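You operate a simulated robot arm through the tools that you are given. There is no shell and no other tool.

Carry out the task below with a simulated two-armed robot. There is one attempt and no reset: what you move stays moved.

JOB
Run the wiper board's window shut and wipe the finger marks off it.
Fine: window knob back to off before the wipe; use the green rag and put it back; leave the board's other switches as they are; leave the red supply knob. What is to be rubbed or washed off counts as gone when no trace of it is left.

It is judged by the outcome, as a careful person would: the job done as asked, and still so three seconds after it is handed in. It fails if anything else is knocked over, pushed out of place, dropped, spilled or broken.

ROBOT AND FRAMES
Two 6-joint arms with two-finger parallel grippers on one trunk that stands fixed in place. Base frame: the origin is at the foot of the trunk, x ahead of it, y to its left, z up. Units: mm, degrees, N and s.
The left shoulder is at [280, 185, 1230], the right one opposite. With the tool pointing down near the work surface each hand reaches from about 160 to 860 mm from the base axis, measured 20 degrees to its own side. Payload 1.57 kg a hand.
The TCP of each hand is the grasp point between the finger pads, 30 mm short of the fingertips. In the tool frame z runs along the fingers and y along their closing line. The gripper opens to 80 mm. The fingers are 17 mm wide and 12 mm thick; the gripper's body (40 by 82 mm) begins 80 mm behind the TCP.
Orientation is that of the tool frame in the base frame, as [roll, pitch, yaw] about the fixed x, y, z axes, in that order (R = Rz(yaw) Ry(pitch) Rx(roll)). With the fingers straight down and closing along the base's y, the tool's x points along the base's -x, its y along +y and its z along -z.

CONTROLS
- The arms move only by the tool jog_arm. It takes "left_plan", "right_plan" or both (then of equal length, played together; a hand with none holds still); each is a list of rows, each a list of 6 numbers: the shift along the tool's x, y, z in units of 30 mm (1.0 is 30 mm), then the turn, a rotation vector about the tool's x, y, z in units of 5 degrees (1.0 is 5 degrees). In form: [[x, y, z, ax, ay, az], ...]. A call has 1 to 20 rows; each row shifts and turns the commanded pose from where the row before left it, along the tool's axes as they then stand. "left_jaw" and "right_jaw" are, for a hand that has rows, the opening in per cent of the stroke, from 0 (shut) to 100 (fully open), set as the call begins (left out, the last holds). A call with a number of a shift or a turn outside -1 to 1 is refused whole. Rows are played at 5 a second. More than 50 mm and 8.6 degrees between two rows, or a gripper value outside its range, and nothing of the call is played. A pose out of reach is approached as far as the arm can. The call stops where the force on the tool passes 40 N (or 10 N more than at its start, if that is more) or the arm is blocked; 0.2 s more then pass. The fingers move at their own pace (about 153 mm/s each) and stop on an object; they squeeze with about 20 N. The grip force told is the motor's: it shows also when the fingers shut on nothing. Time passes only in rows, and 0.2 s behind the last, so rows that do not move let the fingers close. The reply holds the time, the measured pose of the TCP, the force on the tool along the base axes, the opening and the grip force, in the units named above and with some noise, with the torque about the TCP (base axes, N m) and any sound that the robot's microphone picked up.
- Cameras (640 x 400 px; columns grow to the right, rows downward): "scene" is now at [226.5, 44.2, 1668.3]; the picture's right is [0.53, -0.85, 0.00], its down [-0.64, -0.40, -0.65] and it looks along [0.55, 0.35, -0.76] (base axes); focal length 284 px, centre (320, 200). "left" rides on the left gripper at [72, 7, -122] in its tool frame; the picture's right is [-0.09, 1.00, 0.00], its down [-0.84, -0.08, -0.54] and it looks along [-0.54, -0.05, 0.84] (tool axes); focal length 238 px, centre (320, 200). "right" rides on the right gripper at [72, -7, -122] in its tool frame; the picture's right is [0.09, 1.00, 0.00], its down [-0.84, 0.08, -0.54] and it looks along [-0.54, 0.05, 0.84] (tool axes); focal length 238 px, centre (320, 200). There is no depth. A picture from a camera that has moved, and an enlarged one, comes with that camera's place and axes in the base frame and with its lens.
- snapshot(camera): a new picture of that camera. It takes no simulated time.
- slide_trunk(by): slides the trunk up (or, below 0, down) by that many mm; the arms and the scene camera ride with it, the base frame stays. It gives what a move gives, with no picture.
- head_to(pan, tilt): turns the head with the scene camera to pan (to the left, within 86 degrees either way) and tilt (down, from -29 to 69), counted from straight ahead of the robot. It gives what a move gives.
- zoom(camera, box): a new picture of the part [left, top, right, bottom] of that camera's present view, enlarged. It takes no simulated time.
- sign_off(): hands the job in; it is judged then, once.

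Nothing tells you positions but the pictures and the camera data. Unless the task says otherwise, let go and move clear before handing in.

The tools are called after "Call:" by a JSON object that holds its "api" and its "payload". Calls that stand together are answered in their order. jog_arm: Moves the arms, as the interface text tells. Its arguments: {"type":"object","properties":{"left_plan":{"type":"array"},"left_jaw":{"type":"number"},"right_plan":{"type":"array"},"right_jaw":{"type":"number"}},"required":[]} The other tools are called the same way: slide_trunk (by) moves the trunk up or down; head_to (pan, tilt) turns the head that bears the scene camera; snapshot (camera) takes a picture; zoom (camera, box) takes an enlarged picture of a part of a camera's view; sign_off () hands the job in.

At the start:

```text
time: 0.0
left_tcp_pos: [460.6, 398.7, 1381.2]
left_orientation: [180.0, 0.0, 180.0]
left_force: [-0.2, 0.0, 0.8]
left_ft_torque: [0.0, 0.0, 0.03]
left_width: 80.0
left_grasp_force: 0.1
right_tcp_pos: [565.8, -48.0, 1408.2]
right_orientation: [179.9, 0.0, 180.0]
right_force: [0.0, 0.3, -0.6]
right_ft_torque: [-0.04, -0.03, 0.01]
right_width: 80.1
right_grasp_force: 0.1
trunk travel left (down, up): [-925.0, 65.0]
head pan, tilt (commanded): [32.3, 49.1]
```

scene: 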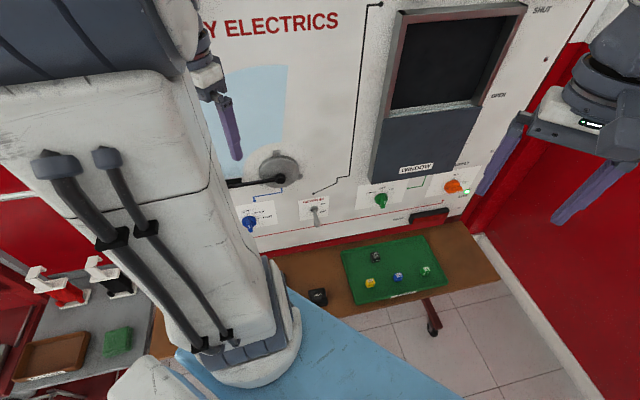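
right: 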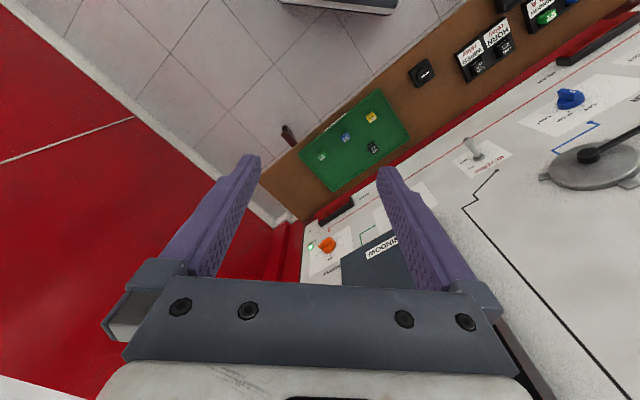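
left: 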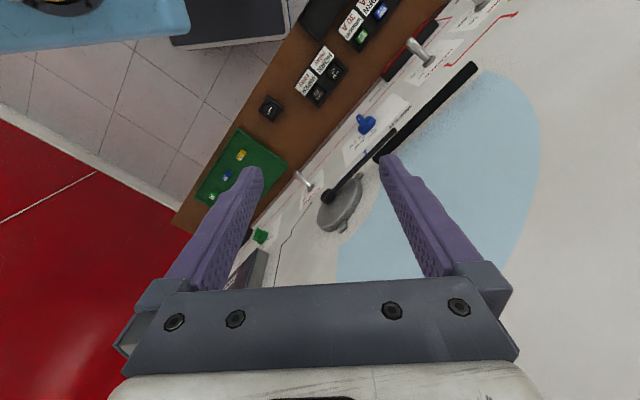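

The scene shows a vertical wiper board with a window pane, a green knob, an orange knob, a blue knob and switches; the arm blocks part of the view. I'll look around with the head first.

Call:
{"api": "head_to", "payload": {"pan": 10, "tilt": 35}}

Call:
{"api": "snapshot", "payload": {"camera": "scene"}}

```text
time: 0.9
left_tcp_pos: [461.8, 399.1, 1382.5]
left_orientation: [-180.0, -0.1, 180.0]
left_force: [-0.2, 0.3, 0.2]
left_ft_torque: [0.0, -0.02, -0.04]
left_width: 80.0
left_grasp_force: 0.2
right_tcp_pos: [566.2, -48.2, 1407.9]
right_orientation: [-179.9, 0.0, -180.0]
right_force: [-0.4, -0.3, 0.4]
right_ft_torque: [-0.04, 0.02, -0.01]
right_width: 80.0
right_grasp_force: 0.2
trunk travel left (down, up): [-925.0, 65.0]
head pan, tilt (commanded): [10.0, 35.0]
```

```text
taken
camera scene: at [247.4, 18.0, 1688.8], right [0.17, -0.98, 0.0], down [-0.57, -0.1, -0.82], along [0.81, 0.14, -0.57], focal length 284 px, centre (320, 200)
```

scene: 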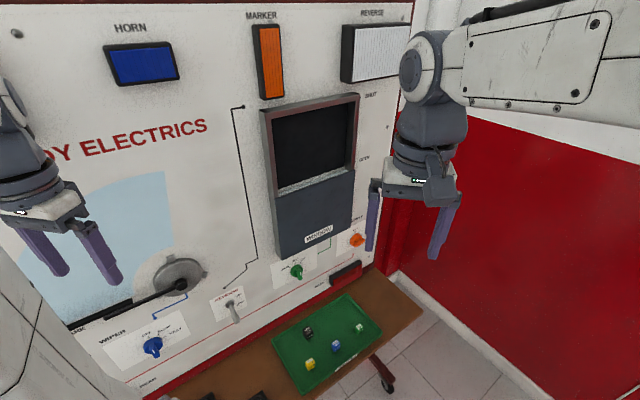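

Call:
{"api": "zoom", "payload": {"camera": "scene", "box": [220, 80, 420, 300]}}

Call:
{"api": "zoom", "payload": {"camera": "scene", "box": [60, 200, 420, 400]}}

Call:
{"api": "head_to", "payload": {"pan": 60, "tilt": 45}}

Call:
{"api": "snapshot", "payload": {"camera": "scene"}}

```text
1.82 times, centred on (320, 190) of scene
camera zoom: at [247.4, 18.0, 1688.8], right [0.17, -0.98, 0.0], down [-0.57, -0.1, -0.82], along [0.81, 0.14, -0.57], focal length 516 px, centre (320, 218)
```

zoom: 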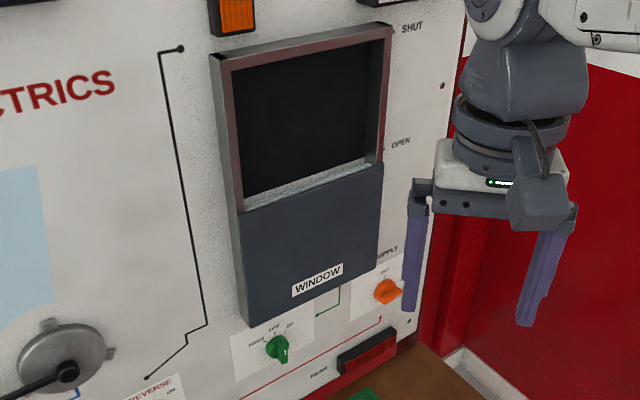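

```text
1.78 times, centred on (240, 300) of scene
camera zoom: at [247.4, 18.0, 1688.8], right [0.17, -0.98, 0.0], down [-0.57, -0.1, -0.82], along [0.81, 0.14, -0.57], focal length 505 px, centre (462, 22)
```

zoom: 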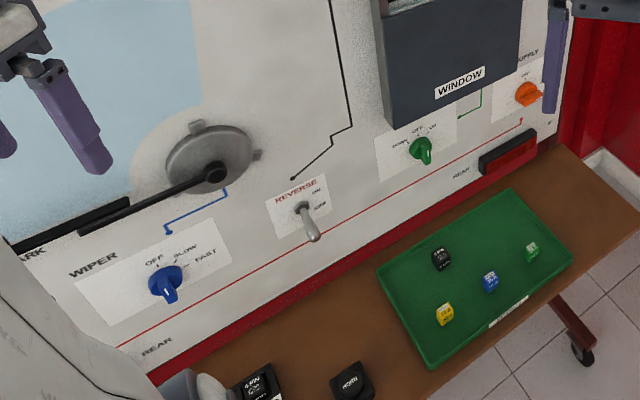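

```text
time: 2.0
left_tcp_pos: [462.0, 399.1, 1381.7]
left_orientation: [-179.9, 0.0, 179.9]
left_force: [0.0, 0.4, 0.3]
left_ft_torque: [-0.03, 0.01, -0.02]
left_width: 80.1
left_grasp_force: 0.0
right_tcp_pos: [566.6, -49.2, 1407.2]
right_orientation: [-180.0, 0.0, -180.0]
right_force: [0.4, 0.9, 0.1]
right_ft_torque: [0.02, -0.03, 0.0]
right_width: 79.7
right_grasp_force: 0.1
trunk travel left (down, up): [-925.0, 65.0]
head pan, tilt (commanded): [60.0, 45.0]
```

```text
taken
camera scene: at [201.4, 73.0, 1674.0], right [0.87, -0.5, 0.0], down [-0.35, -0.61, -0.71], along [0.35, 0.61, -0.71], focal length 284 px, centre (320, 200)
```

scene: 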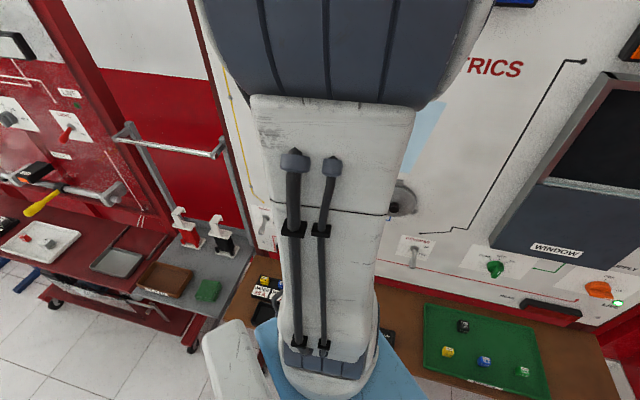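

Call:
{"api": "zoom", "payload": {"camera": "scene", "box": [100, 170, 300, 350]}}

Call:
{"api": "zoom", "payload": {"camera": "scene", "box": [440, 50, 640, 380]}}

Call:
{"api": "zoom", "payload": {"camera": "scene", "box": [0, 80, 200, 300]}}

Call:
{"api": "zoom", "payload": {"camera": "right", "box": [240, 0, 640, 280]}}

Call:
{"api": "zoom", "payload": {"camera": "left", "box": [180, 0, 580, 280]}}

```text
2.22 times, centred on (200, 260) of scene
camera zoom: at [201.4, 73.0, 1674.0], right [0.87, -0.5, 0.0], down [-0.35, -0.61, -0.71], along [0.35, 0.61, -0.71], focal length 631 px, centre (587, 67)
```

zoom: 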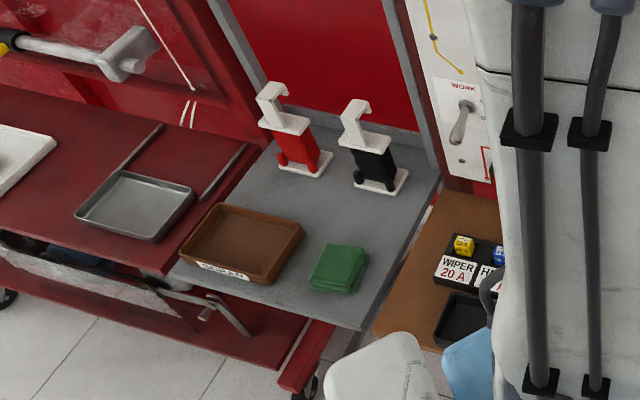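

```text
1.21 times, centred on (540, 215) of scene
camera zoom: at [201.4, 73.0, 1674.0], right [0.87, -0.5, 0.0], down [-0.35, -0.61, -0.71], along [0.35, 0.61, -0.71], focal length 344 px, centre (53, 182)
```

zoom: 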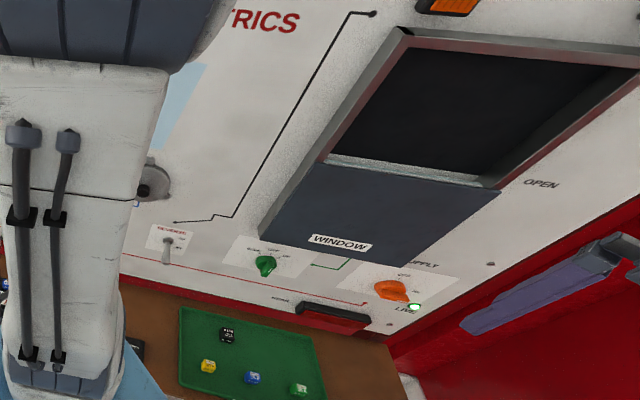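

```text
1.82 times, centred on (100, 190) of scene
camera zoom: at [201.4, 73.0, 1674.0], right [0.87, -0.5, 0.0], down [-0.35, -0.61, -0.71], along [0.35, 0.61, -0.71], focal length 516 px, centre (720, 218)
```

zoom: 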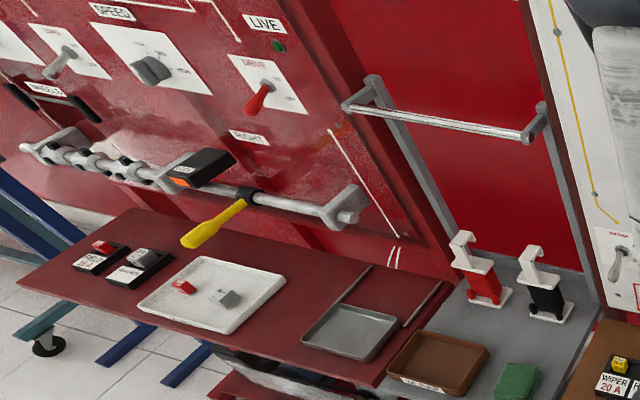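

```text
1.43 times, centred on (440, 140) of right
camera zoom: at [494.5, -55.6, 1529.8], right [-0.09, 1.0, 0.0], down [0.84, 0.08, 0.54], along [0.54, 0.05, -0.84], focal length 340 px, centre (149, 286)
```

zoom: 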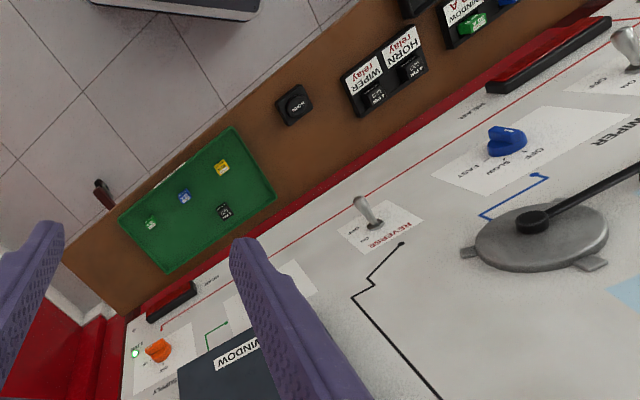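

```text
1.43 times, centred on (380, 140) of left
camera zoom: at [389.9, 406.1, 1502.8], right [0.09, 1.0, 0.0], down [0.84, -0.08, 0.54], along [0.54, -0.05, -0.84], focal length 340 px, centre (234, 286)
```

zoom: 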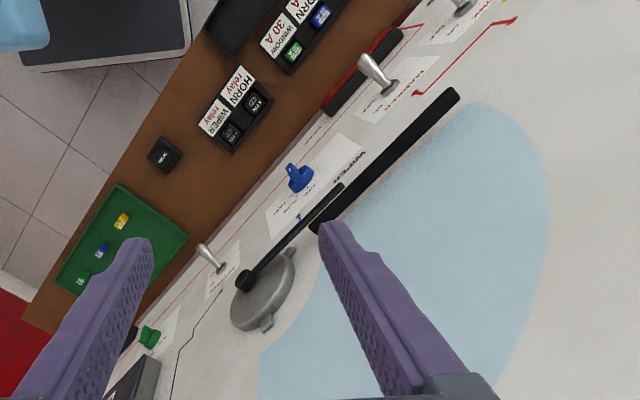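

The window sits at about (905, 135, 1380) on a board facing the robot at 45 degrees. It is open now, and the green WINDOW knob below it is at about (840, 190, 974). I'll zoom in on the knob's labels.

Call:
{"api": "head_to", "payload": {"pan": 12, "tilt": 46}}

Call:
{"api": "zoom", "payload": {"camera": "scene", "box": [230, 140, 390, 260]}}

Call:
{"api": "snapshot", "payload": {"camera": "scene"}}

```text
time: 3.2
left_tcp_pos: [462.3, 399.7, 1381.3]
left_orientation: [180.0, 0.0, 180.0]
left_force: [-0.2, 0.0, 1.3]
left_ft_torque: [-0.02, 0.02, 0.0]
left_width: 80.0
left_grasp_force: 0.1
right_tcp_pos: [565.4, -48.9, 1408.4]
right_orientation: [179.9, 0.0, -179.9]
right_force: [0.0, 0.0, -0.3]
right_ft_torque: [0.02, -0.04, -0.01]
right_width: 80.0
right_grasp_force: 0.2
trunk travel left (down, up): [-925.0, 65.0]
head pan, tilt (commanded): [12.0, 46.0]
```

```text
3.33 times, centred on (310, 200) of scene
camera zoom: at [239.4, 19.5, 1672.6], right [0.21, -0.98, 0.0], down [-0.7, -0.15, -0.69], along [0.68, 0.15, -0.72], focal length 947 px, centre (353, 200)
```

zoom: 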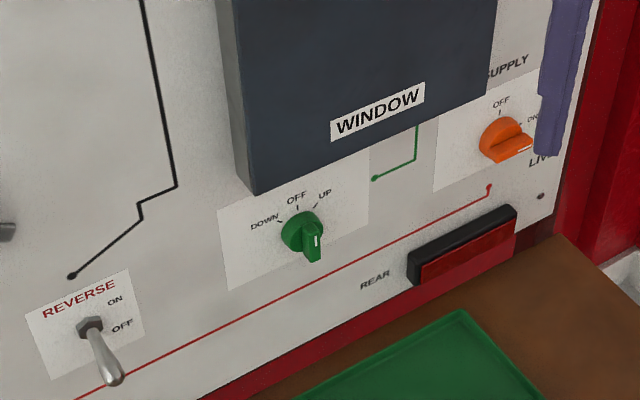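

```text
taken
camera scene: at [239.4, 19.5, 1672.6], right [0.21, -0.98, 0.0], down [-0.7, -0.15, -0.69], along [0.68, 0.15, -0.72], focal length 284 px, centre (320, 200)
```

scene: 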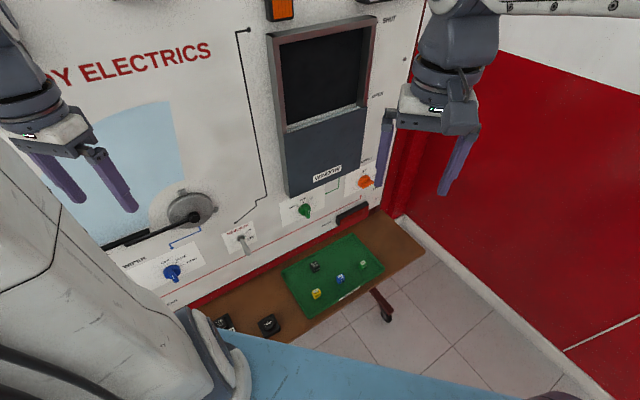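

The green knob reads DOWN, OFF (top), UP (right), and the pane is down. I'll bring the right hand down in front of the knob to about (697, 51, 974), then turn it to face the board.

Call:
{"api": "jog_arm", "payload": {"right_plan": [[-0.291, 0.22, 0.964, 0, 0, 0], [-0.291, 0.22, 0.964, 0, 0, 0], [-0.291, 0.22, 0.964, 0, 0, 0], [-0.291, 0.22, 0.964, 0, 0, 0], [-0.291, 0.22, 0.964, 0, 0, 0], [-0.291, 0.22, 0.964, 0, 0, 0], [-0.291, 0.22, 0.964, 0, 0, 0], [-0.291, 0.22, 0.964, 0, 0, 0], [-0.291, 0.22, 0.964, 0, 0, 0], [-0.291, 0.22, 0.964, 0, 0, 0], [-0.291, 0.22, 0.964, 0, 0, 0], [-0.291, 0.22, 0.964, 0, 0, 0], [-0.291, 0.22, 0.964, 0, 0, 0], [-0.291, 0.22, 0.964, 0, 0, 0], [-0.291, 0.22, 0.964, 0, 0, 0]], "right_jaw": 60}}

Call:
{"api": "snapshot", "payload": {"camera": "scene"}}

Call:
{"api": "snapshot", "payload": {"camera": "right"}}

```text
time: 6.4
left_tcp_pos: [462.0, 399.3, 1382.4]
left_orientation: [180.0, 0.0, 179.9]
left_force: [0.1, -0.7, -0.1]
left_ft_torque: [0.0, -0.01, 0.0]
left_width: 79.9
left_grasp_force: 0.1
right_tcp_pos: [695.4, 51.5, 973.4]
right_orientation: [179.9, 0.0, -179.9]
right_force: [0.4, -0.2, -0.7]
right_ft_torque: [0.01, 0.02, -0.01]
right_width: 48.3
right_grasp_force: 0.0
trunk travel left (down, up): [-925.0, 65.0]
head pan, tilt (commanded): [12.0, 46.0]
```

```text
taken
camera scene: at [239.5, 19.4, 1672.6], right [0.21, -0.98, 0.0], down [-0.7, -0.15, -0.69], along [0.68, 0.14, -0.72], focal length 284 px, centre (320, 200)
```

scene: 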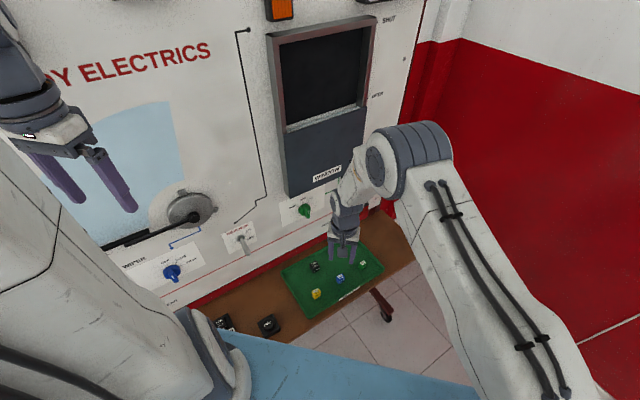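

```text
taken
camera right: at [623.7, 44.0, 1095.8], right [-0.09, 1.0, 0.0], down [0.84, 0.08, 0.54], along [0.54, 0.05, -0.84], focal length 238 px, centre (320, 200)
```

right: 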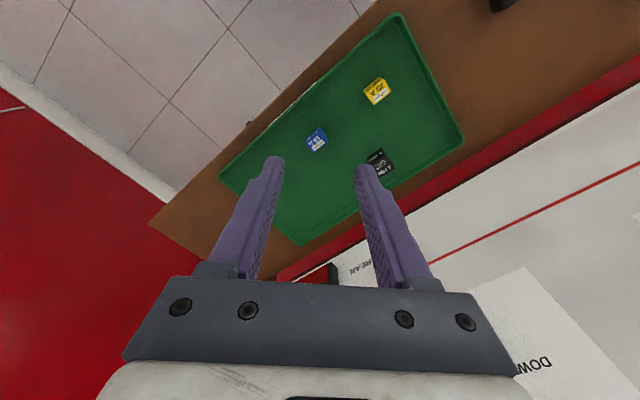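

The hand is in place above the tray with its fingers down. Next I'll yaw it 45 degrees and pitch it up towards the board.

Call:
{"api": "jog_arm", "payload": {"right_plan": [[0, 0, 0, 0, 0, -1], [0, 0, 0, 0, 0, -1], [0, 0, 0, 0, 0, -1], [0, 0, 0, 0, 0, -1], [0, 0, 0, 0, 0, -1], [0, 0, 0, 0, 0, -1], [0, 0, 0, 0, 0, -1], [0, 0, 0, 0, 0, -1], [0, 0, 0, 0, 0, -1], [0, 0, 0, 0, -1, 0], [0, 0, 0, 0, -1, 0], [0, 0, 0, 0, -1, 0], [0, 0, 0, 0, -1, 0], [0, 0, 0, 0, -1, 0], [0, 0, 0, 0, -1, 0], [0, 0, 0, 0, -1, 0], [0, 0, 0, 0, -1, 0]]}}

Call:
{"api": "snapshot", "payload": {"camera": "scene"}}

Call:
{"api": "snapshot", "payload": {"camera": "right"}}

```text
time: 10.0
left_tcp_pos: [462.3, 399.4, 1382.2]
left_orientation: [-180.0, 0.0, -179.9]
left_force: [0.8, -0.9, 0.2]
left_ft_torque: [0.02, 0.0, 0.0]
left_width: 80.0
left_grasp_force: 0.1
right_tcp_pos: [690.0, 57.7, 973.6]
right_orientation: [177.0, 32.9, -135.9]
right_force: [-0.4, 0.6, -0.8]
right_ft_torque: [0.02, 0.0, -0.02]
right_width: 48.0
right_grasp_force: 0.1
right hand out of reach, approached as far as the arm can: row 13, 14
trunk travel left (down, up): [-925.0, 65.0]
head pan, tilt (commanded): [12.0, 46.0]
```

```text
taken
camera scene: at [239.5, 19.4, 1672.6], right [0.21, -0.98, 0.0], down [-0.7, -0.15, -0.69], along [0.68, 0.14, -0.72], focal length 284 px, centre (320, 200)
```

scene: 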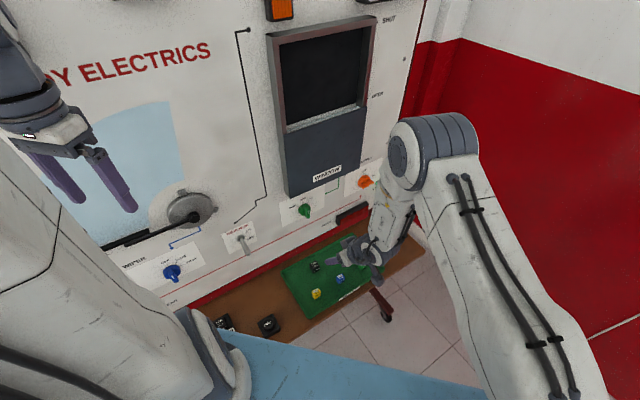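

```text
taken
camera right: at [608.1, -40.5, 1036.8], right [-0.77, 0.64, -0.01], down [0.26, 0.32, 0.91], along [0.59, 0.7, -0.41], focal length 238 px, centre (320, 200)
```

right: 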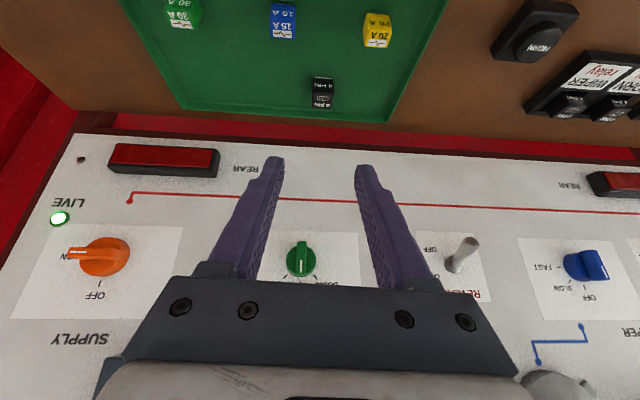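

The arm hit a reach limit partway through the pitch. I'll zoom in on the knob, then think about lowering the trunk.

Call:
{"api": "zoom", "payload": {"camera": "right", "box": [230, 200, 390, 300]}}

Call:
{"api": "zoom", "payload": {"camera": "scene", "box": [260, 80, 480, 320]}}

```text
4.00 times, centred on (310, 250) of right
camera zoom: at [608.1, -40.5, 1036.8], right [-0.77, 0.64, -0.01], down [0.26, 0.32, 0.91], along [0.59, 0.7, -0.41], focal length 953 px, centre (360, 0)
```

zoom: 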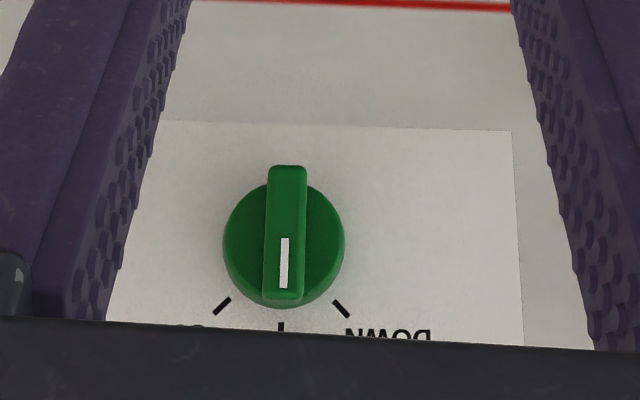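

```text
1.67 times, centred on (370, 200) of scene
camera zoom: at [239.5, 19.4, 1672.6], right [0.21, -0.98, 0.0], down [-0.7, -0.15, -0.69], along [0.68, 0.14, -0.72], focal length 474 px, centre (237, 200)
```

zoom: 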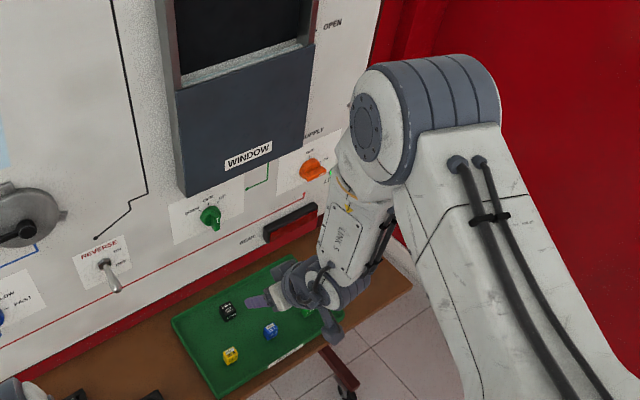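

The knob points at OFF (up), with UP 45 degrees clockwise of it. I'll let the arm settle to see whether it catches up with the commanded pose.

Call:
{"api": "jog_arm", "payload": {"right_plan": [[0, 0, 0, 0, 0, 0], [0, 0, 0, 0, 0, 0], [0, 0, 0, 0, 0, 0]]}}

```text
time: 10.8
left_tcp_pos: [460.8, 400.1, 1381.5]
left_orientation: [180.0, -0.1, -180.0]
left_force: [-0.2, -0.7, 0.5]
left_ft_torque: [-0.03, 0.0, -0.01]
left_width: 80.2
left_grasp_force: 0.1
right_tcp_pos: [689.9, 56.9, 973.4]
right_orientation: [177.0, 32.7, -135.8]
right_force: [-0.2, 0.0, -0.2]
right_ft_torque: [-0.03, 0.01, -0.04]
right_width: 48.0
right_grasp_force: 0.0
trunk travel left (down, up): [-925.0, 65.0]
head pan, tilt (commanded): [12.0, 46.0]
```

The arm seems to have passed the tight spot, so I'll go on pitching in smaller batches.

Call:
{"api": "jog_arm", "payload": {"right_plan": [[0, 0, 0.3, 0, -1, 0], [0, 0, 0.3, 0, -1, 0], [0, 0, 0.3, 0, -1, 0], [0, 0, 0.3, 0, -1, 0], [0, 0, 0, 0, 0, 0]]}}

Call:
{"api": "snapshot", "payload": {"camera": "scene"}}

```text
time: 12.0
left_tcp_pos: [462.2, 398.9, 1382.4]
left_orientation: [180.0, 0.0, 179.9]
left_force: [-0.3, -0.4, -0.6]
left_ft_torque: [0.04, 0.02, 0.0]
left_width: 80.0
left_grasp_force: 0.1
right_tcp_pos: [759.1, 90.9, 962.1]
right_orientation: [174.3, 52.4, -138.6]
right_force: [0.6, -0.2, 0.7]
right_ft_torque: [0.01, 0.05, 0.0]
right_width: 48.1
right_grasp_force: 0.2
right hand out of reach, approached as far as the arm can: row 1, 2, 3, 4
trunk travel left (down, up): [-925.0, 65.0]
head pan, tilt (commanded): [12.0, 46.0]
```

```text
taken
camera scene: at [239.6, 19.4, 1672.6], right [0.21, -0.98, 0.0], down [-0.7, -0.15, -0.69], along [0.68, 0.14, -0.72], focal length 284 px, centre (320, 200)
```

scene: 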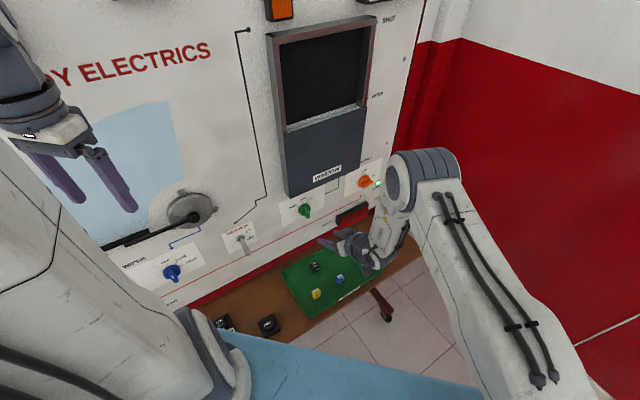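

Moving forward gave the arm room. I'll shift to about (785, 137, 974), well clear of the knob, and finish the turn so the tool points straight at the board.

Call:
{"api": "jog_arm", "payload": {"right_plan": [[-0.667, 0.233, 0.563, 0, 0, 0], [-0.667, 0.233, 0.563, 0, 0, 0], [0, 0, 0, 0.0405, -0.75, -0.061], [0, 0, 0, 0.0405, -0.75, -0.061], [0, 0, 0, 0.0405, -0.75, -0.061], [0, 0, 0, 0.0405, -0.75, -0.061], [0, 0, 0, 0.0405, -0.75, -0.061], [0, 0, 0, 0.0405, -0.75, -0.061], [0, 0, 0, 0.0405, -0.75, -0.061], [0, 0, 0, 0.0405, -0.75, -0.061], [0, 0, 0, 0.0405, -0.75, -0.061], [0, 0, 0, 0.0405, -0.75, -0.061], [0, 0, 0, 0, 0, 0]]}}

Call:
{"api": "snapshot", "payload": {"camera": "scene"}}

Call:
{"api": "snapshot", "payload": {"camera": "right"}}

```text
time: 13.6
left_tcp_pos: [460.1, 397.1, 1382.6]
left_orientation: [180.0, 0.0, 180.0]
left_force: [-0.1, -0.6, -0.3]
left_ft_torque: [0.0, 0.02, -0.02]
left_width: 79.9
left_grasp_force: 0.1
right_tcp_pos: [816.0, 140.5, 969.0]
right_orientation: [174.7, 70.4, -138.9]
right_force: [-14.5, -14.5, 4.5]
right_ft_torque: [0.17, 0.01, 0.5]
right_width: 48.4
right_grasp_force: 0.1
right hand out of reach, approached as far as the arm can: row 5, 6, 7, 8
trunk travel left (down, up): [-925.0, 65.0]
head pan, tilt (commanded): [12.0, 46.0]
stopped in row 8 (right hand): the force on the tool passed its limit at 55 N (the readings are from after the stop); the commanded pose is now the measured one
```

```text
taken
camera scene: at [237.9, 18.0, 1673.0], right [0.21, -0.98, 0.0], down [-0.7, -0.15, -0.7], along [0.68, 0.14, -0.72], focal length 284 px, centre (320, 200)
```

scene: 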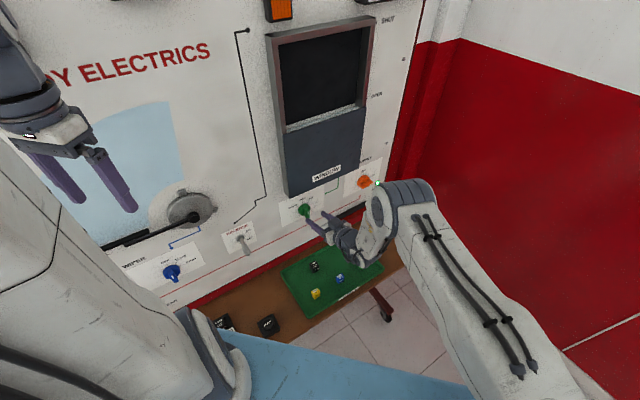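

```text
taken
camera right: at [723.9, 36.7, 941.4], right [-0.74, 0.67, -0.06], down [-0.19, -0.13, 0.97], along [0.64, 0.73, 0.23], focal length 238 px, centre (320, 200)
```

right: 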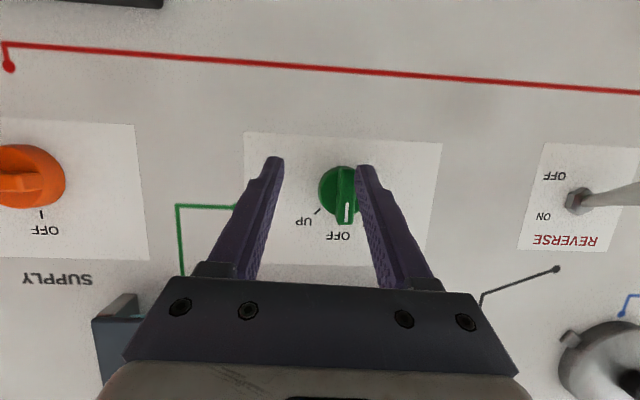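

The hand drifted forward at the reach limit and a fingertip pressed on the knob, which still points at OFF. I'll back off, easing the pitch as I go, then lift the hand so I can lower the trunk and get a better arm posture.

Call:
{"api": "jog_arm", "payload": {"right_plan": [[0, 0, -0.8, 0, 0.6, 0], [0, 0, -0.8, 0, 0.8, 0], [0, 0, -0.8, 0, 0.8, 0], [0, 0, -0.5, 0, 0.8, 0], [0, 0, 0, 0, 0, 0]]}}

Call:
{"api": "snapshot", "payload": {"camera": "right"}}

Call:
{"api": "snapshot", "payload": {"camera": "scene"}}

```text
time: 14.8
left_tcp_pos: [462.6, 398.5, 1382.4]
left_orientation: [180.0, 0.0, -180.0]
left_force: [0.6, 0.3, 0.5]
left_ft_torque: [0.0, 0.02, 0.0]
left_width: 80.0
left_grasp_force: 0.1
right_tcp_pos: [778.5, 89.6, 1005.4]
right_orientation: [176.7, 55.6, -136.4]
right_force: [0.0, -0.2, -1.1]
right_ft_torque: [0.0, -0.01, 0.01]
right_width: 48.3
right_grasp_force: 0.0
right hand out of reach, approached as far as the arm can: row 1, 2, 3
trunk travel left (down, up): [-925.0, 65.0]
head pan, tilt (commanded): [12.0, 46.0]
```

```text
taken
camera right: at [686.5, -17.5, 1014.5], right [-0.76, 0.65, -0.04], down [-0.02, 0.05, 1.0], along [0.65, 0.76, -0.03], focal length 238 px, centre (320, 200)
```

right: 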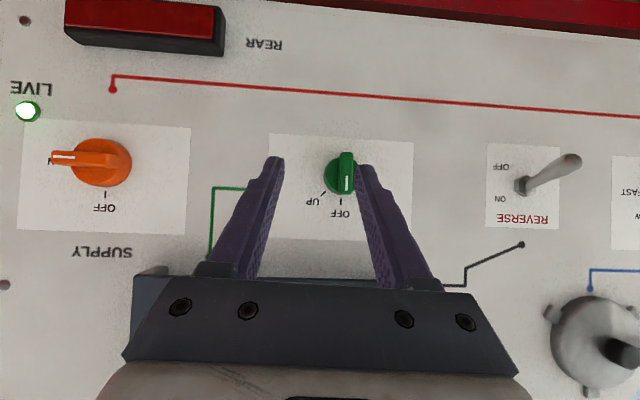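

```text
taken
camera scene: at [239.3, 19.4, 1672.6], right [0.21, -0.98, 0.0], down [-0.7, -0.15, -0.69], along [0.68, 0.14, -0.72], focal length 284 px, centre (320, 200)
```

scene: 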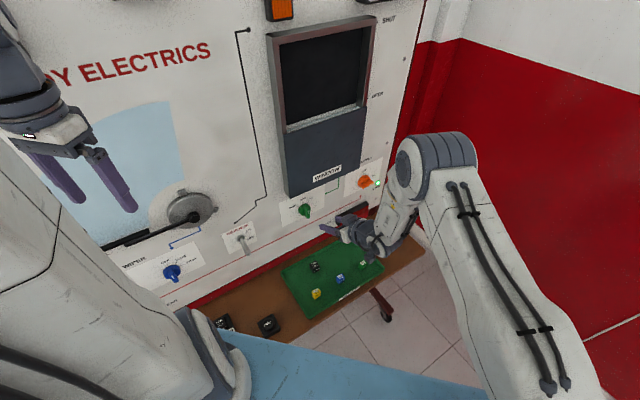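

The hand is free and the knob is unchanged. I'll retreat a little and raise the hand about 400 mm, ready to lower the trunk.

Call:
{"api": "jog_arm", "payload": {"right_plan": [[-0.2, 0, -0.7, 0, 0, 0], [-0.2, 0, -0.7, 0, 0, 0], [-0.825, 0.03, -0.564, 0, 0, 0], [-0.825, 0.03, -0.564, 0, 0, 0], [-0.825, 0.03, -0.564, 0, 0, 0], [-0.825, 0.03, -0.564, 0, 0, 0], [-0.825, 0.03, -0.564, 0, 0, 0], [-0.825, 0.03, -0.564, 0, 0, 0], [-0.825, 0.03, -0.564, 0, 0, 0], [-0.825, 0.03, -0.564, 0, 0, 0], [-0.825, 0.03, -0.564, 0, 0, 0], [-0.825, 0.03, -0.564, 0, 0, 0], [-0.825, 0.03, -0.564, 0, 0, 0], [0, 0, 0, 0, 0, 0]]}}

Call:
{"api": "snapshot", "payload": {"camera": "right"}}

Call:
{"api": "snapshot", "payload": {"camera": "scene"}}

```text
time: 17.8
left_tcp_pos: [460.6, 399.2, 1382.0]
left_orientation: [-180.0, -0.1, 180.0]
left_force: [0.6, 0.3, -1.0]
left_ft_torque: [-0.02, -0.01, -0.01]
left_width: 79.9
left_grasp_force: 0.0
right_tcp_pos: [764.1, 68.0, 1373.3]
right_orientation: [177.0, 55.7, -136.2]
right_force: [0.3, 0.1, 0.3]
right_ft_torque: [0.0, 0.01, 0.01]
right_width: 48.1
right_grasp_force: 0.0
right hand out of reach, approached as far as the arm can: row 2
trunk travel left (down, up): [-925.0, 65.0]
head pan, tilt (commanded): [12.0, 46.0]
```

```text
taken
camera right: at [672.0, -38.9, 1382.2], right [-0.76, 0.65, -0.05], down [-0.02, 0.05, 1.0], along [0.65, 0.76, -0.03], focal length 238 px, centre (320, 200)
```

right: 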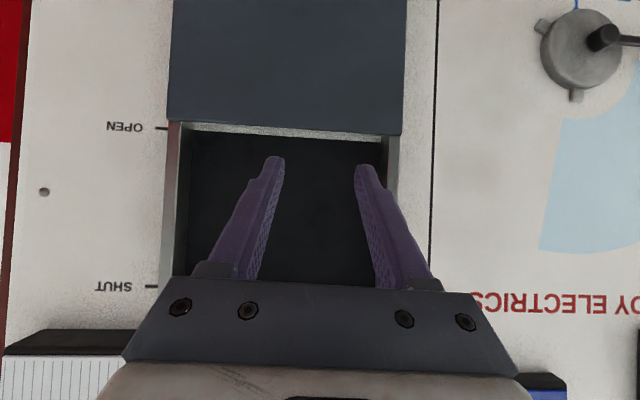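

```text
taken
camera scene: at [239.3, 19.3, 1672.6], right [0.21, -0.98, 0.0], down [-0.7, -0.15, -0.69], along [0.68, 0.14, -0.72], focal length 284 px, centre (320, 200)
```

scene: 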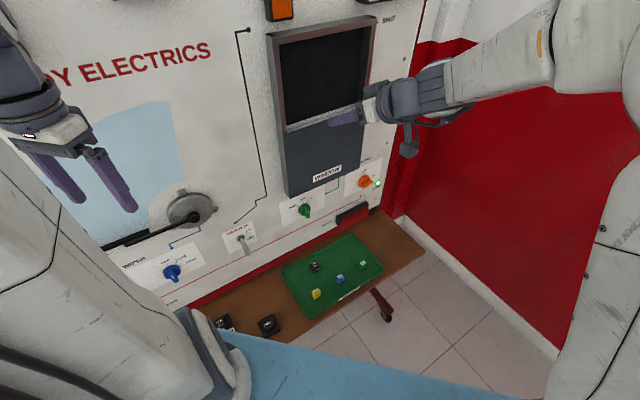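

At this height the arm posture is good. I'll finish turning the hand to point straight at the board.

Call:
{"api": "jog_arm", "payload": {"right_plan": [[0, 0, 0, 0.0435, -0.857, -0.0314], [0, 0, 0, 0.0435, -0.857, -0.0314], [0, 0, 0, 0.0435, -0.857, -0.0314], [0, 0, 0, 0.0435, -0.857, -0.0314], [0, 0, 0, 0.0435, -0.857, -0.0314], [0, 0, 0, 0.0435, -0.857, -0.0314], [0, 0, 0, 0.0435, -0.857, -0.0314], [0, 0, 0, 0.0435, -0.857, -0.0314], [0, 0, 0, 0, 0, 0]]}}

Call:
{"api": "snapshot", "payload": {"camera": "right"}}

Call:
{"api": "snapshot", "payload": {"camera": "scene"}}

```text
time: 19.8
left_tcp_pos: [461.4, 399.5, 1381.7]
left_orientation: [180.0, 0.0, -180.0]
left_force: [0.5, 0.1, -0.6]
left_ft_torque: [0.05, -0.03, 0.03]
left_width: 80.2
left_grasp_force: 0.0
right_tcp_pos: [762.9, 69.0, 1372.7]
right_orientation: [-21.6, 89.9, 23.3]
right_force: [0.5, -0.1, 0.9]
right_ft_torque: [-0.02, -0.02, -0.05]
right_width: 47.9
right_grasp_force: 0.0
trunk travel left (down, up): [-925.0, 65.0]
head pan, tilt (commanded): [12.0, 46.0]
```

```text
taken
camera right: at [682.9, -22.7, 1300.6], right [-0.7, 0.71, -0.09], down [-0.44, -0.33, 0.84], along [0.56, 0.63, 0.54], focal length 238 px, centre (320, 200)
```

right: 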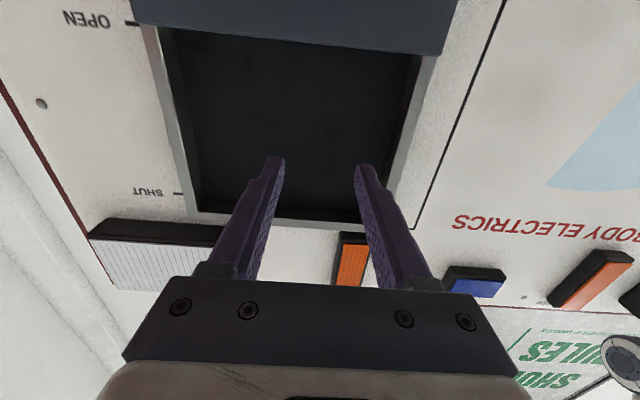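

```text
taken
camera scene: at [239.6, 19.4, 1672.6], right [0.21, -0.98, 0.0], down [-0.7, -0.15, -0.69], along [0.68, 0.14, -0.72], focal length 284 px, centre (320, 200)
```

scene: 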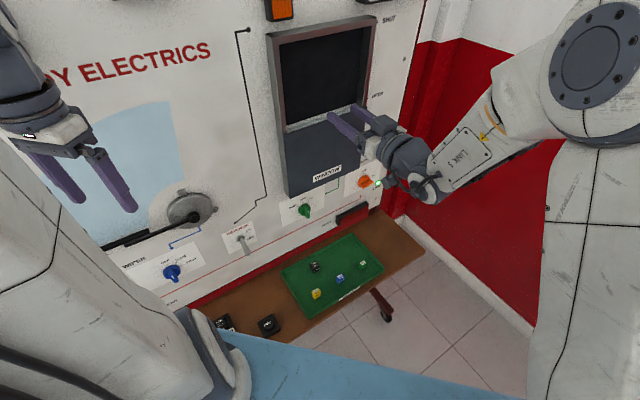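

The tool now points square at the board at z≈1373. I'll lower the trunk in two steps to bring it to knob height, about 978.

Call:
{"api": "slide_trunk", "payload": {"by": -250}}

Call:
{"api": "snapshot", "payload": {"camera": "right"}}

Call:
{"api": "snapshot", "payload": {"camera": "left"}}

Call:
{"api": "snapshot", "payload": {"camera": "scene"}}

```text
time: 22.4
left_tcp_pos: [460.3, 398.6, 1130.9]
left_orientation: [180.0, 0.0, -179.9]
left_force: [0.5, 0.1, 0.9]
left_ft_torque: [0.03, -0.02, 0.02]
left_width: 79.8
left_grasp_force: 0.1
right_tcp_pos: [764.5, 68.2, 1123.5]
right_orientation: [-32.0, 89.9, 12.8]
right_force: [-0.2, -0.3, 0.5]
right_ft_torque: [0.02, 0.0, 0.01]
right_width: 48.2
right_grasp_force: 0.0
trunk travel left (down, up): [-675.0, 315.0]
head pan, tilt (commanded): [12.0, 46.0]
```

```text
taken
camera right: at [682.8, -22.7, 1050.9], right [-0.7, 0.7, -0.09], down [-0.44, -0.33, 0.84], along [0.56, 0.63, 0.54], focal length 238 px, centre (320, 200)
```

right: 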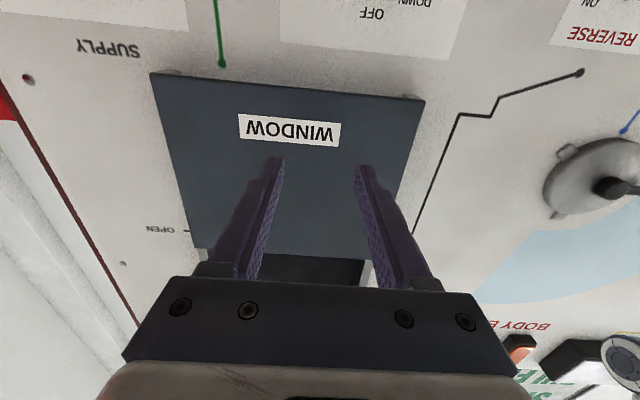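

```text
taken
camera left: at [389.8, 406.1, 1252.9], right [0.09, 1.0, 0.0], down [0.84, -0.08, 0.54], along [0.54, -0.05, -0.84], focal length 238 px, centre (320, 200)
```

left: 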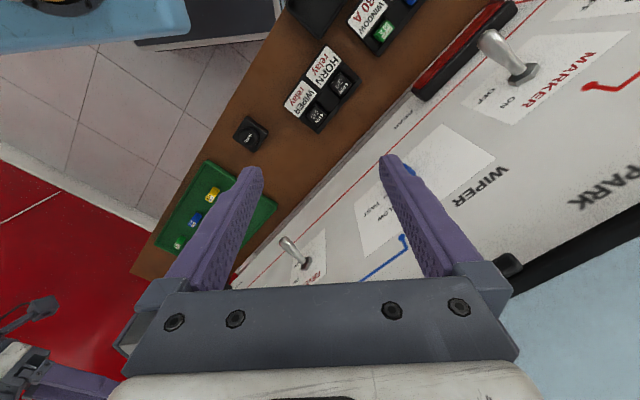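

```text
taken
camera scene: at [239.4, 19.3, 1422.7], right [0.21, -0.98, 0.0], down [-0.7, -0.15, -0.69], along [0.68, 0.14, -0.72], focal length 284 px, centre (320, 200)
```

scene: 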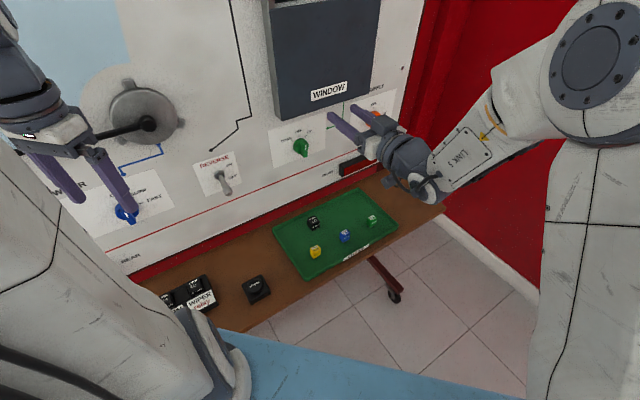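

All clear so far. I'll move the left hand back from the board for extra margin, then lower the rest of the way.

Call:
{"api": "jog_arm", "payload": {"left_plan": [[1, -0.3, 0, 0, 0, 0], [1, -0.3, 0, 0, 0, 0], [0, 0, 0, 0, 0, 0]]}}

Call:
{"api": "slide_trunk", "payload": {"by": -145}}

Call:
{"api": "snapshot", "payload": {"camera": "right"}}

Call:
{"api": "snapshot", "payload": {"camera": "scene"}}

```text
time: 23.2
left_tcp_pos: [400.8, 380.9, 1132.0]
left_orientation: [179.9, 0.0, -179.9]
left_force: [-0.2, 0.2, -0.2]
left_ft_torque: [0.03, 0.02, 0.01]
left_width: 79.8
left_grasp_force: 0.1
right_tcp_pos: [764.1, 67.6, 1123.2]
right_orientation: [-31.5, 89.9, 13.6]
right_force: [0.2, -0.4, 0.4]
right_ft_torque: [0.02, 0.01, 0.0]
right_width: 48.0
right_grasp_force: 0.0
trunk travel left (down, up): [-675.0, 315.0]
head pan, tilt (commanded): [12.0, 46.0]
```

```text
time: 24.9
left_tcp_pos: [401.7, 380.5, 987.8]
left_orientation: [-180.0, 0.0, 180.0]
left_force: [-0.8, -0.8, -0.5]
left_ft_torque: [-0.02, 0.01, 0.01]
left_width: 80.1
left_grasp_force: 0.0
right_tcp_pos: [764.6, 69.3, 978.8]
right_orientation: [-32.5, 89.9, 12.6]
right_force: [-0.4, -0.3, -0.1]
right_ft_torque: [0.03, -0.01, -0.01]
right_width: 48.1
right_grasp_force: 0.0
trunk travel left (down, up): [-530.0, 460.0]
head pan, tilt (commanded): [12.0, 46.0]
```

```text
taken
camera right: at [682.8, -22.7, 905.9], right [-0.7, 0.7, -0.09], down [-0.44, -0.33, 0.84], along [0.56, 0.63, 0.54], focal length 238 px, centre (320, 200)
```

right: 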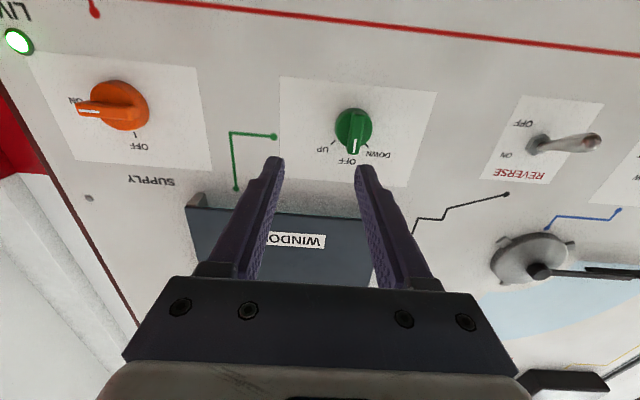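

```text
taken
camera scene: at [239.4, 19.3, 1277.7], right [0.21, -0.98, 0.0], down [-0.7, -0.15, -0.69], along [0.68, 0.14, -0.72], focal length 284 px, centre (320, 200)
```

scene: 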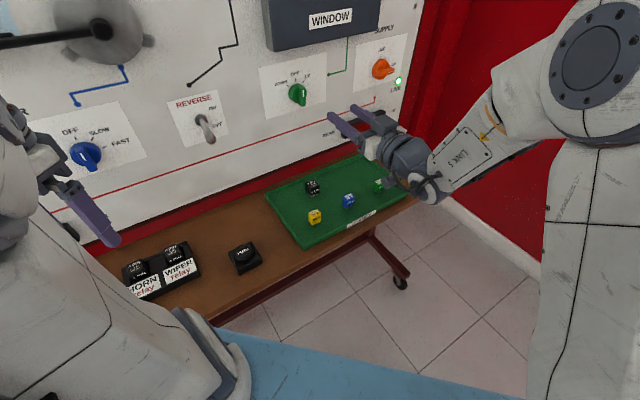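

The knob is in clear view of the right camera. I'll zoom in to measure where its axis is relative to the tool.

Call:
{"api": "zoom", "payload": {"camera": "right", "box": [280, 70, 440, 170]}}

Call:
{"api": "zoom", "payload": {"camera": "scene", "box": [230, 40, 430, 165]}}

```text
4.00 times, centred on (360, 120) of right
camera zoom: at [682.8, -22.7, 905.9], right [-0.7, 0.7, -0.09], down [-0.44, -0.33, 0.84], along [0.56, 0.63, 0.54], focal length 953 px, centre (160, 520)
```

zoom: 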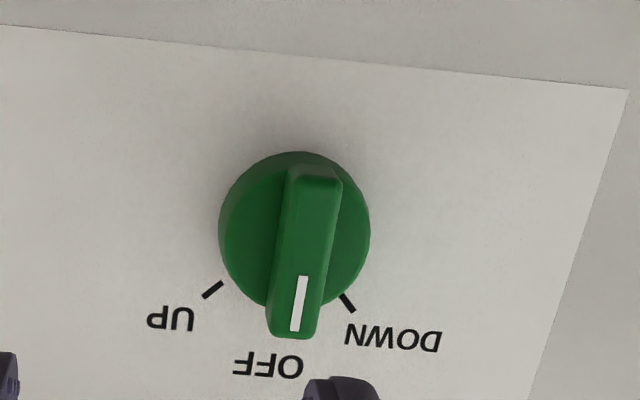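

```text
3.20 times, centred on (330, 102) of scene
camera zoom: at [239.4, 19.3, 1277.7], right [0.21, -0.98, 0.0], down [-0.7, -0.15, -0.69], along [0.68, 0.14, -0.72], focal length 909 px, centre (288, 512)
```

zoom: 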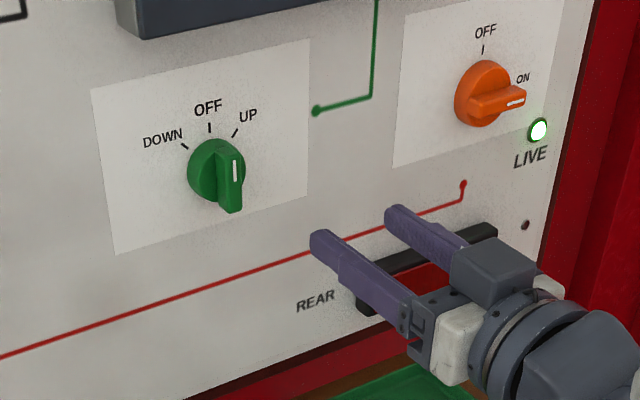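

I place the knob's front at about (827, 185, 981), which is 38 mm to the tool's +y side and about 125 mm ahead. I'll align sideways, then advance most of the way.

Call:
{"api": "jog_arm", "payload": {"right_plan": [[-0.03, 0.64, 0, 0, 0, 0], [-0.03, 0.64, 0, 0, 0, 0], [0, 0, 0.9, 0, 0, 0], [0, 0, 0.9, 0, 0, 0], [0, 0, 0, 0, 0, 0]]}}

Call:
{"api": "snapshot", "payload": {"camera": "right"}}

Call:
{"api": "zoom", "payload": {"camera": "scene", "box": [230, 40, 430, 165]}}

```text
time: 26.1
left_tcp_pos: [402.2, 381.1, 987.5]
left_orientation: [180.0, 0.0, -180.0]
left_force: [-0.4, 0.6, -0.8]
left_ft_torque: [-0.01, 0.02, 0.02]
left_width: 79.7
left_grasp_force: 0.0
right_tcp_pos: [773.2, 132.4, 979.4]
right_orientation: [-31.6, 89.9, 13.4]
right_force: [-0.5, -0.2, 0.6]
right_ft_torque: [0.0, 0.01, -0.04]
right_width: 48.1
right_grasp_force: 0.2
trunk travel left (down, up): [-530.0, 460.0]
head pan, tilt (commanded): [12.0, 46.0]
```

```text
taken
camera right: at [693.3, 41.6, 906.5], right [-0.7, 0.7, -0.09], down [-0.44, -0.33, 0.84], along [0.56, 0.63, 0.54], focal length 238 px, centre (320, 200)
```

right: 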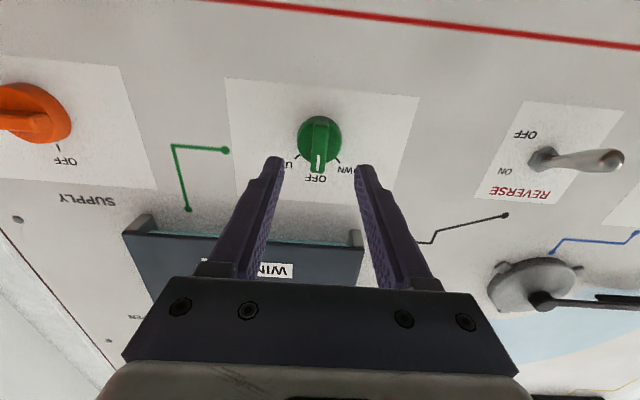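

```text
3.20 times, centred on (330, 102) of scene
camera zoom: at [239.4, 19.3, 1277.6], right [0.21, -0.98, 0.0], down [-0.7, -0.15, -0.69], along [0.68, 0.14, -0.72], focal length 909 px, centre (288, 512)
```

zoom: 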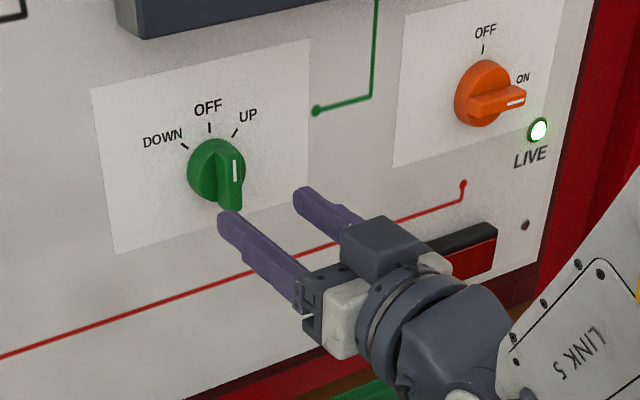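

Call:
{"api": "zoom", "payload": {"camera": "right", "box": [240, 90, 400, 190]}}

```text
4.00 times, centred on (320, 140) of right
camera zoom: at [693.3, 41.6, 906.5], right [-0.7, 0.7, -0.09], down [-0.44, -0.33, 0.84], along [0.56, 0.63, 0.54], focal length 953 px, centre (320, 440)
```

zoom: 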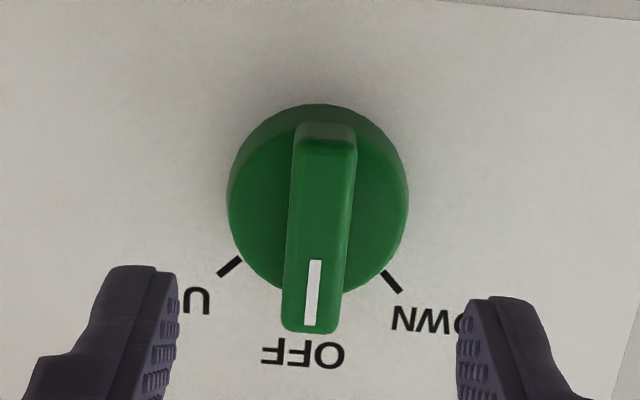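

The fingers are centred on the knob. I'll advance 50 mm so the tips straddle the bar, then check.

Call:
{"api": "jog_arm", "payload": {"right_plan": [[-0.05, 0, 0.6, 0, 0, 0], [0, 0, 0.6, 0, 0, 0], [0, 0, 0.47, 0, 0, 0], [0, 0, 0, 0, 0, 0]]}}

Call:
{"api": "zoom", "payload": {"camera": "right", "box": [200, 70, 440, 220]}}

Call:
{"api": "zoom", "payload": {"camera": "scene", "box": [250, 60, 370, 135]}}

```text
time: 27.1
left_tcp_pos: [402.0, 380.0, 987.3]
left_orientation: [179.9, 0.0, 180.0]
left_force: [-0.5, -0.6, 0.6]
left_ft_torque: [0.01, 0.02, -0.04]
left_width: 80.1
left_grasp_force: 0.1
right_tcp_pos: [810.7, 168.9, 980.8]
right_orientation: [146.7, 89.9, -168.3]
right_force: [0.2, -0.2, -0.1]
right_ft_torque: [0.02, 0.01, -0.02]
right_width: 48.0
right_grasp_force: 0.1
trunk travel left (down, up): [-530.0, 460.0]
head pan, tilt (commanded): [12.0, 46.0]
```

```text
2.67 times, centred on (320, 145) of right
camera zoom: at [729.5, 78.3, 908.5], right [-0.7, 0.7, -0.09], down [-0.44, -0.33, 0.84], along [0.56, 0.63, 0.54], focal length 636 px, centre (320, 347)
```

zoom: 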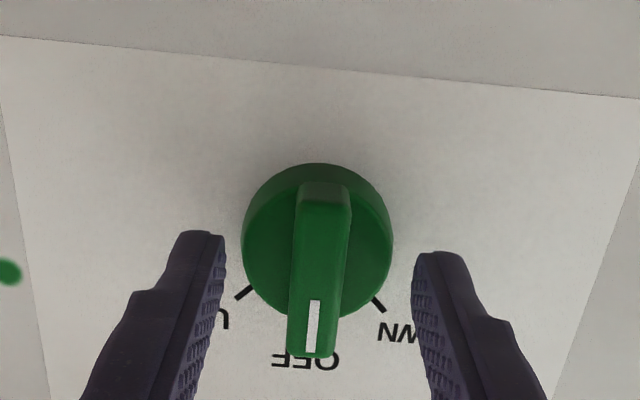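

```text
5.33 times, centred on (310, 98) of scene
camera zoom: at [239.4, 19.3, 1277.6], right [0.21, -0.98, 0.0], down [-0.7, -0.15, -0.69], along [0.68, 0.14, -0.72], focal length 1515 px, centre (373, 747)
```

zoom: 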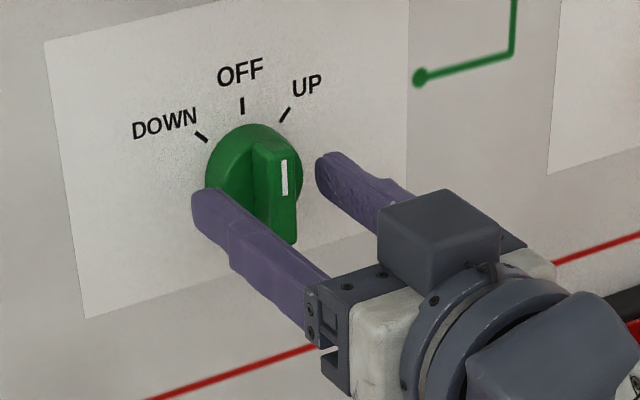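

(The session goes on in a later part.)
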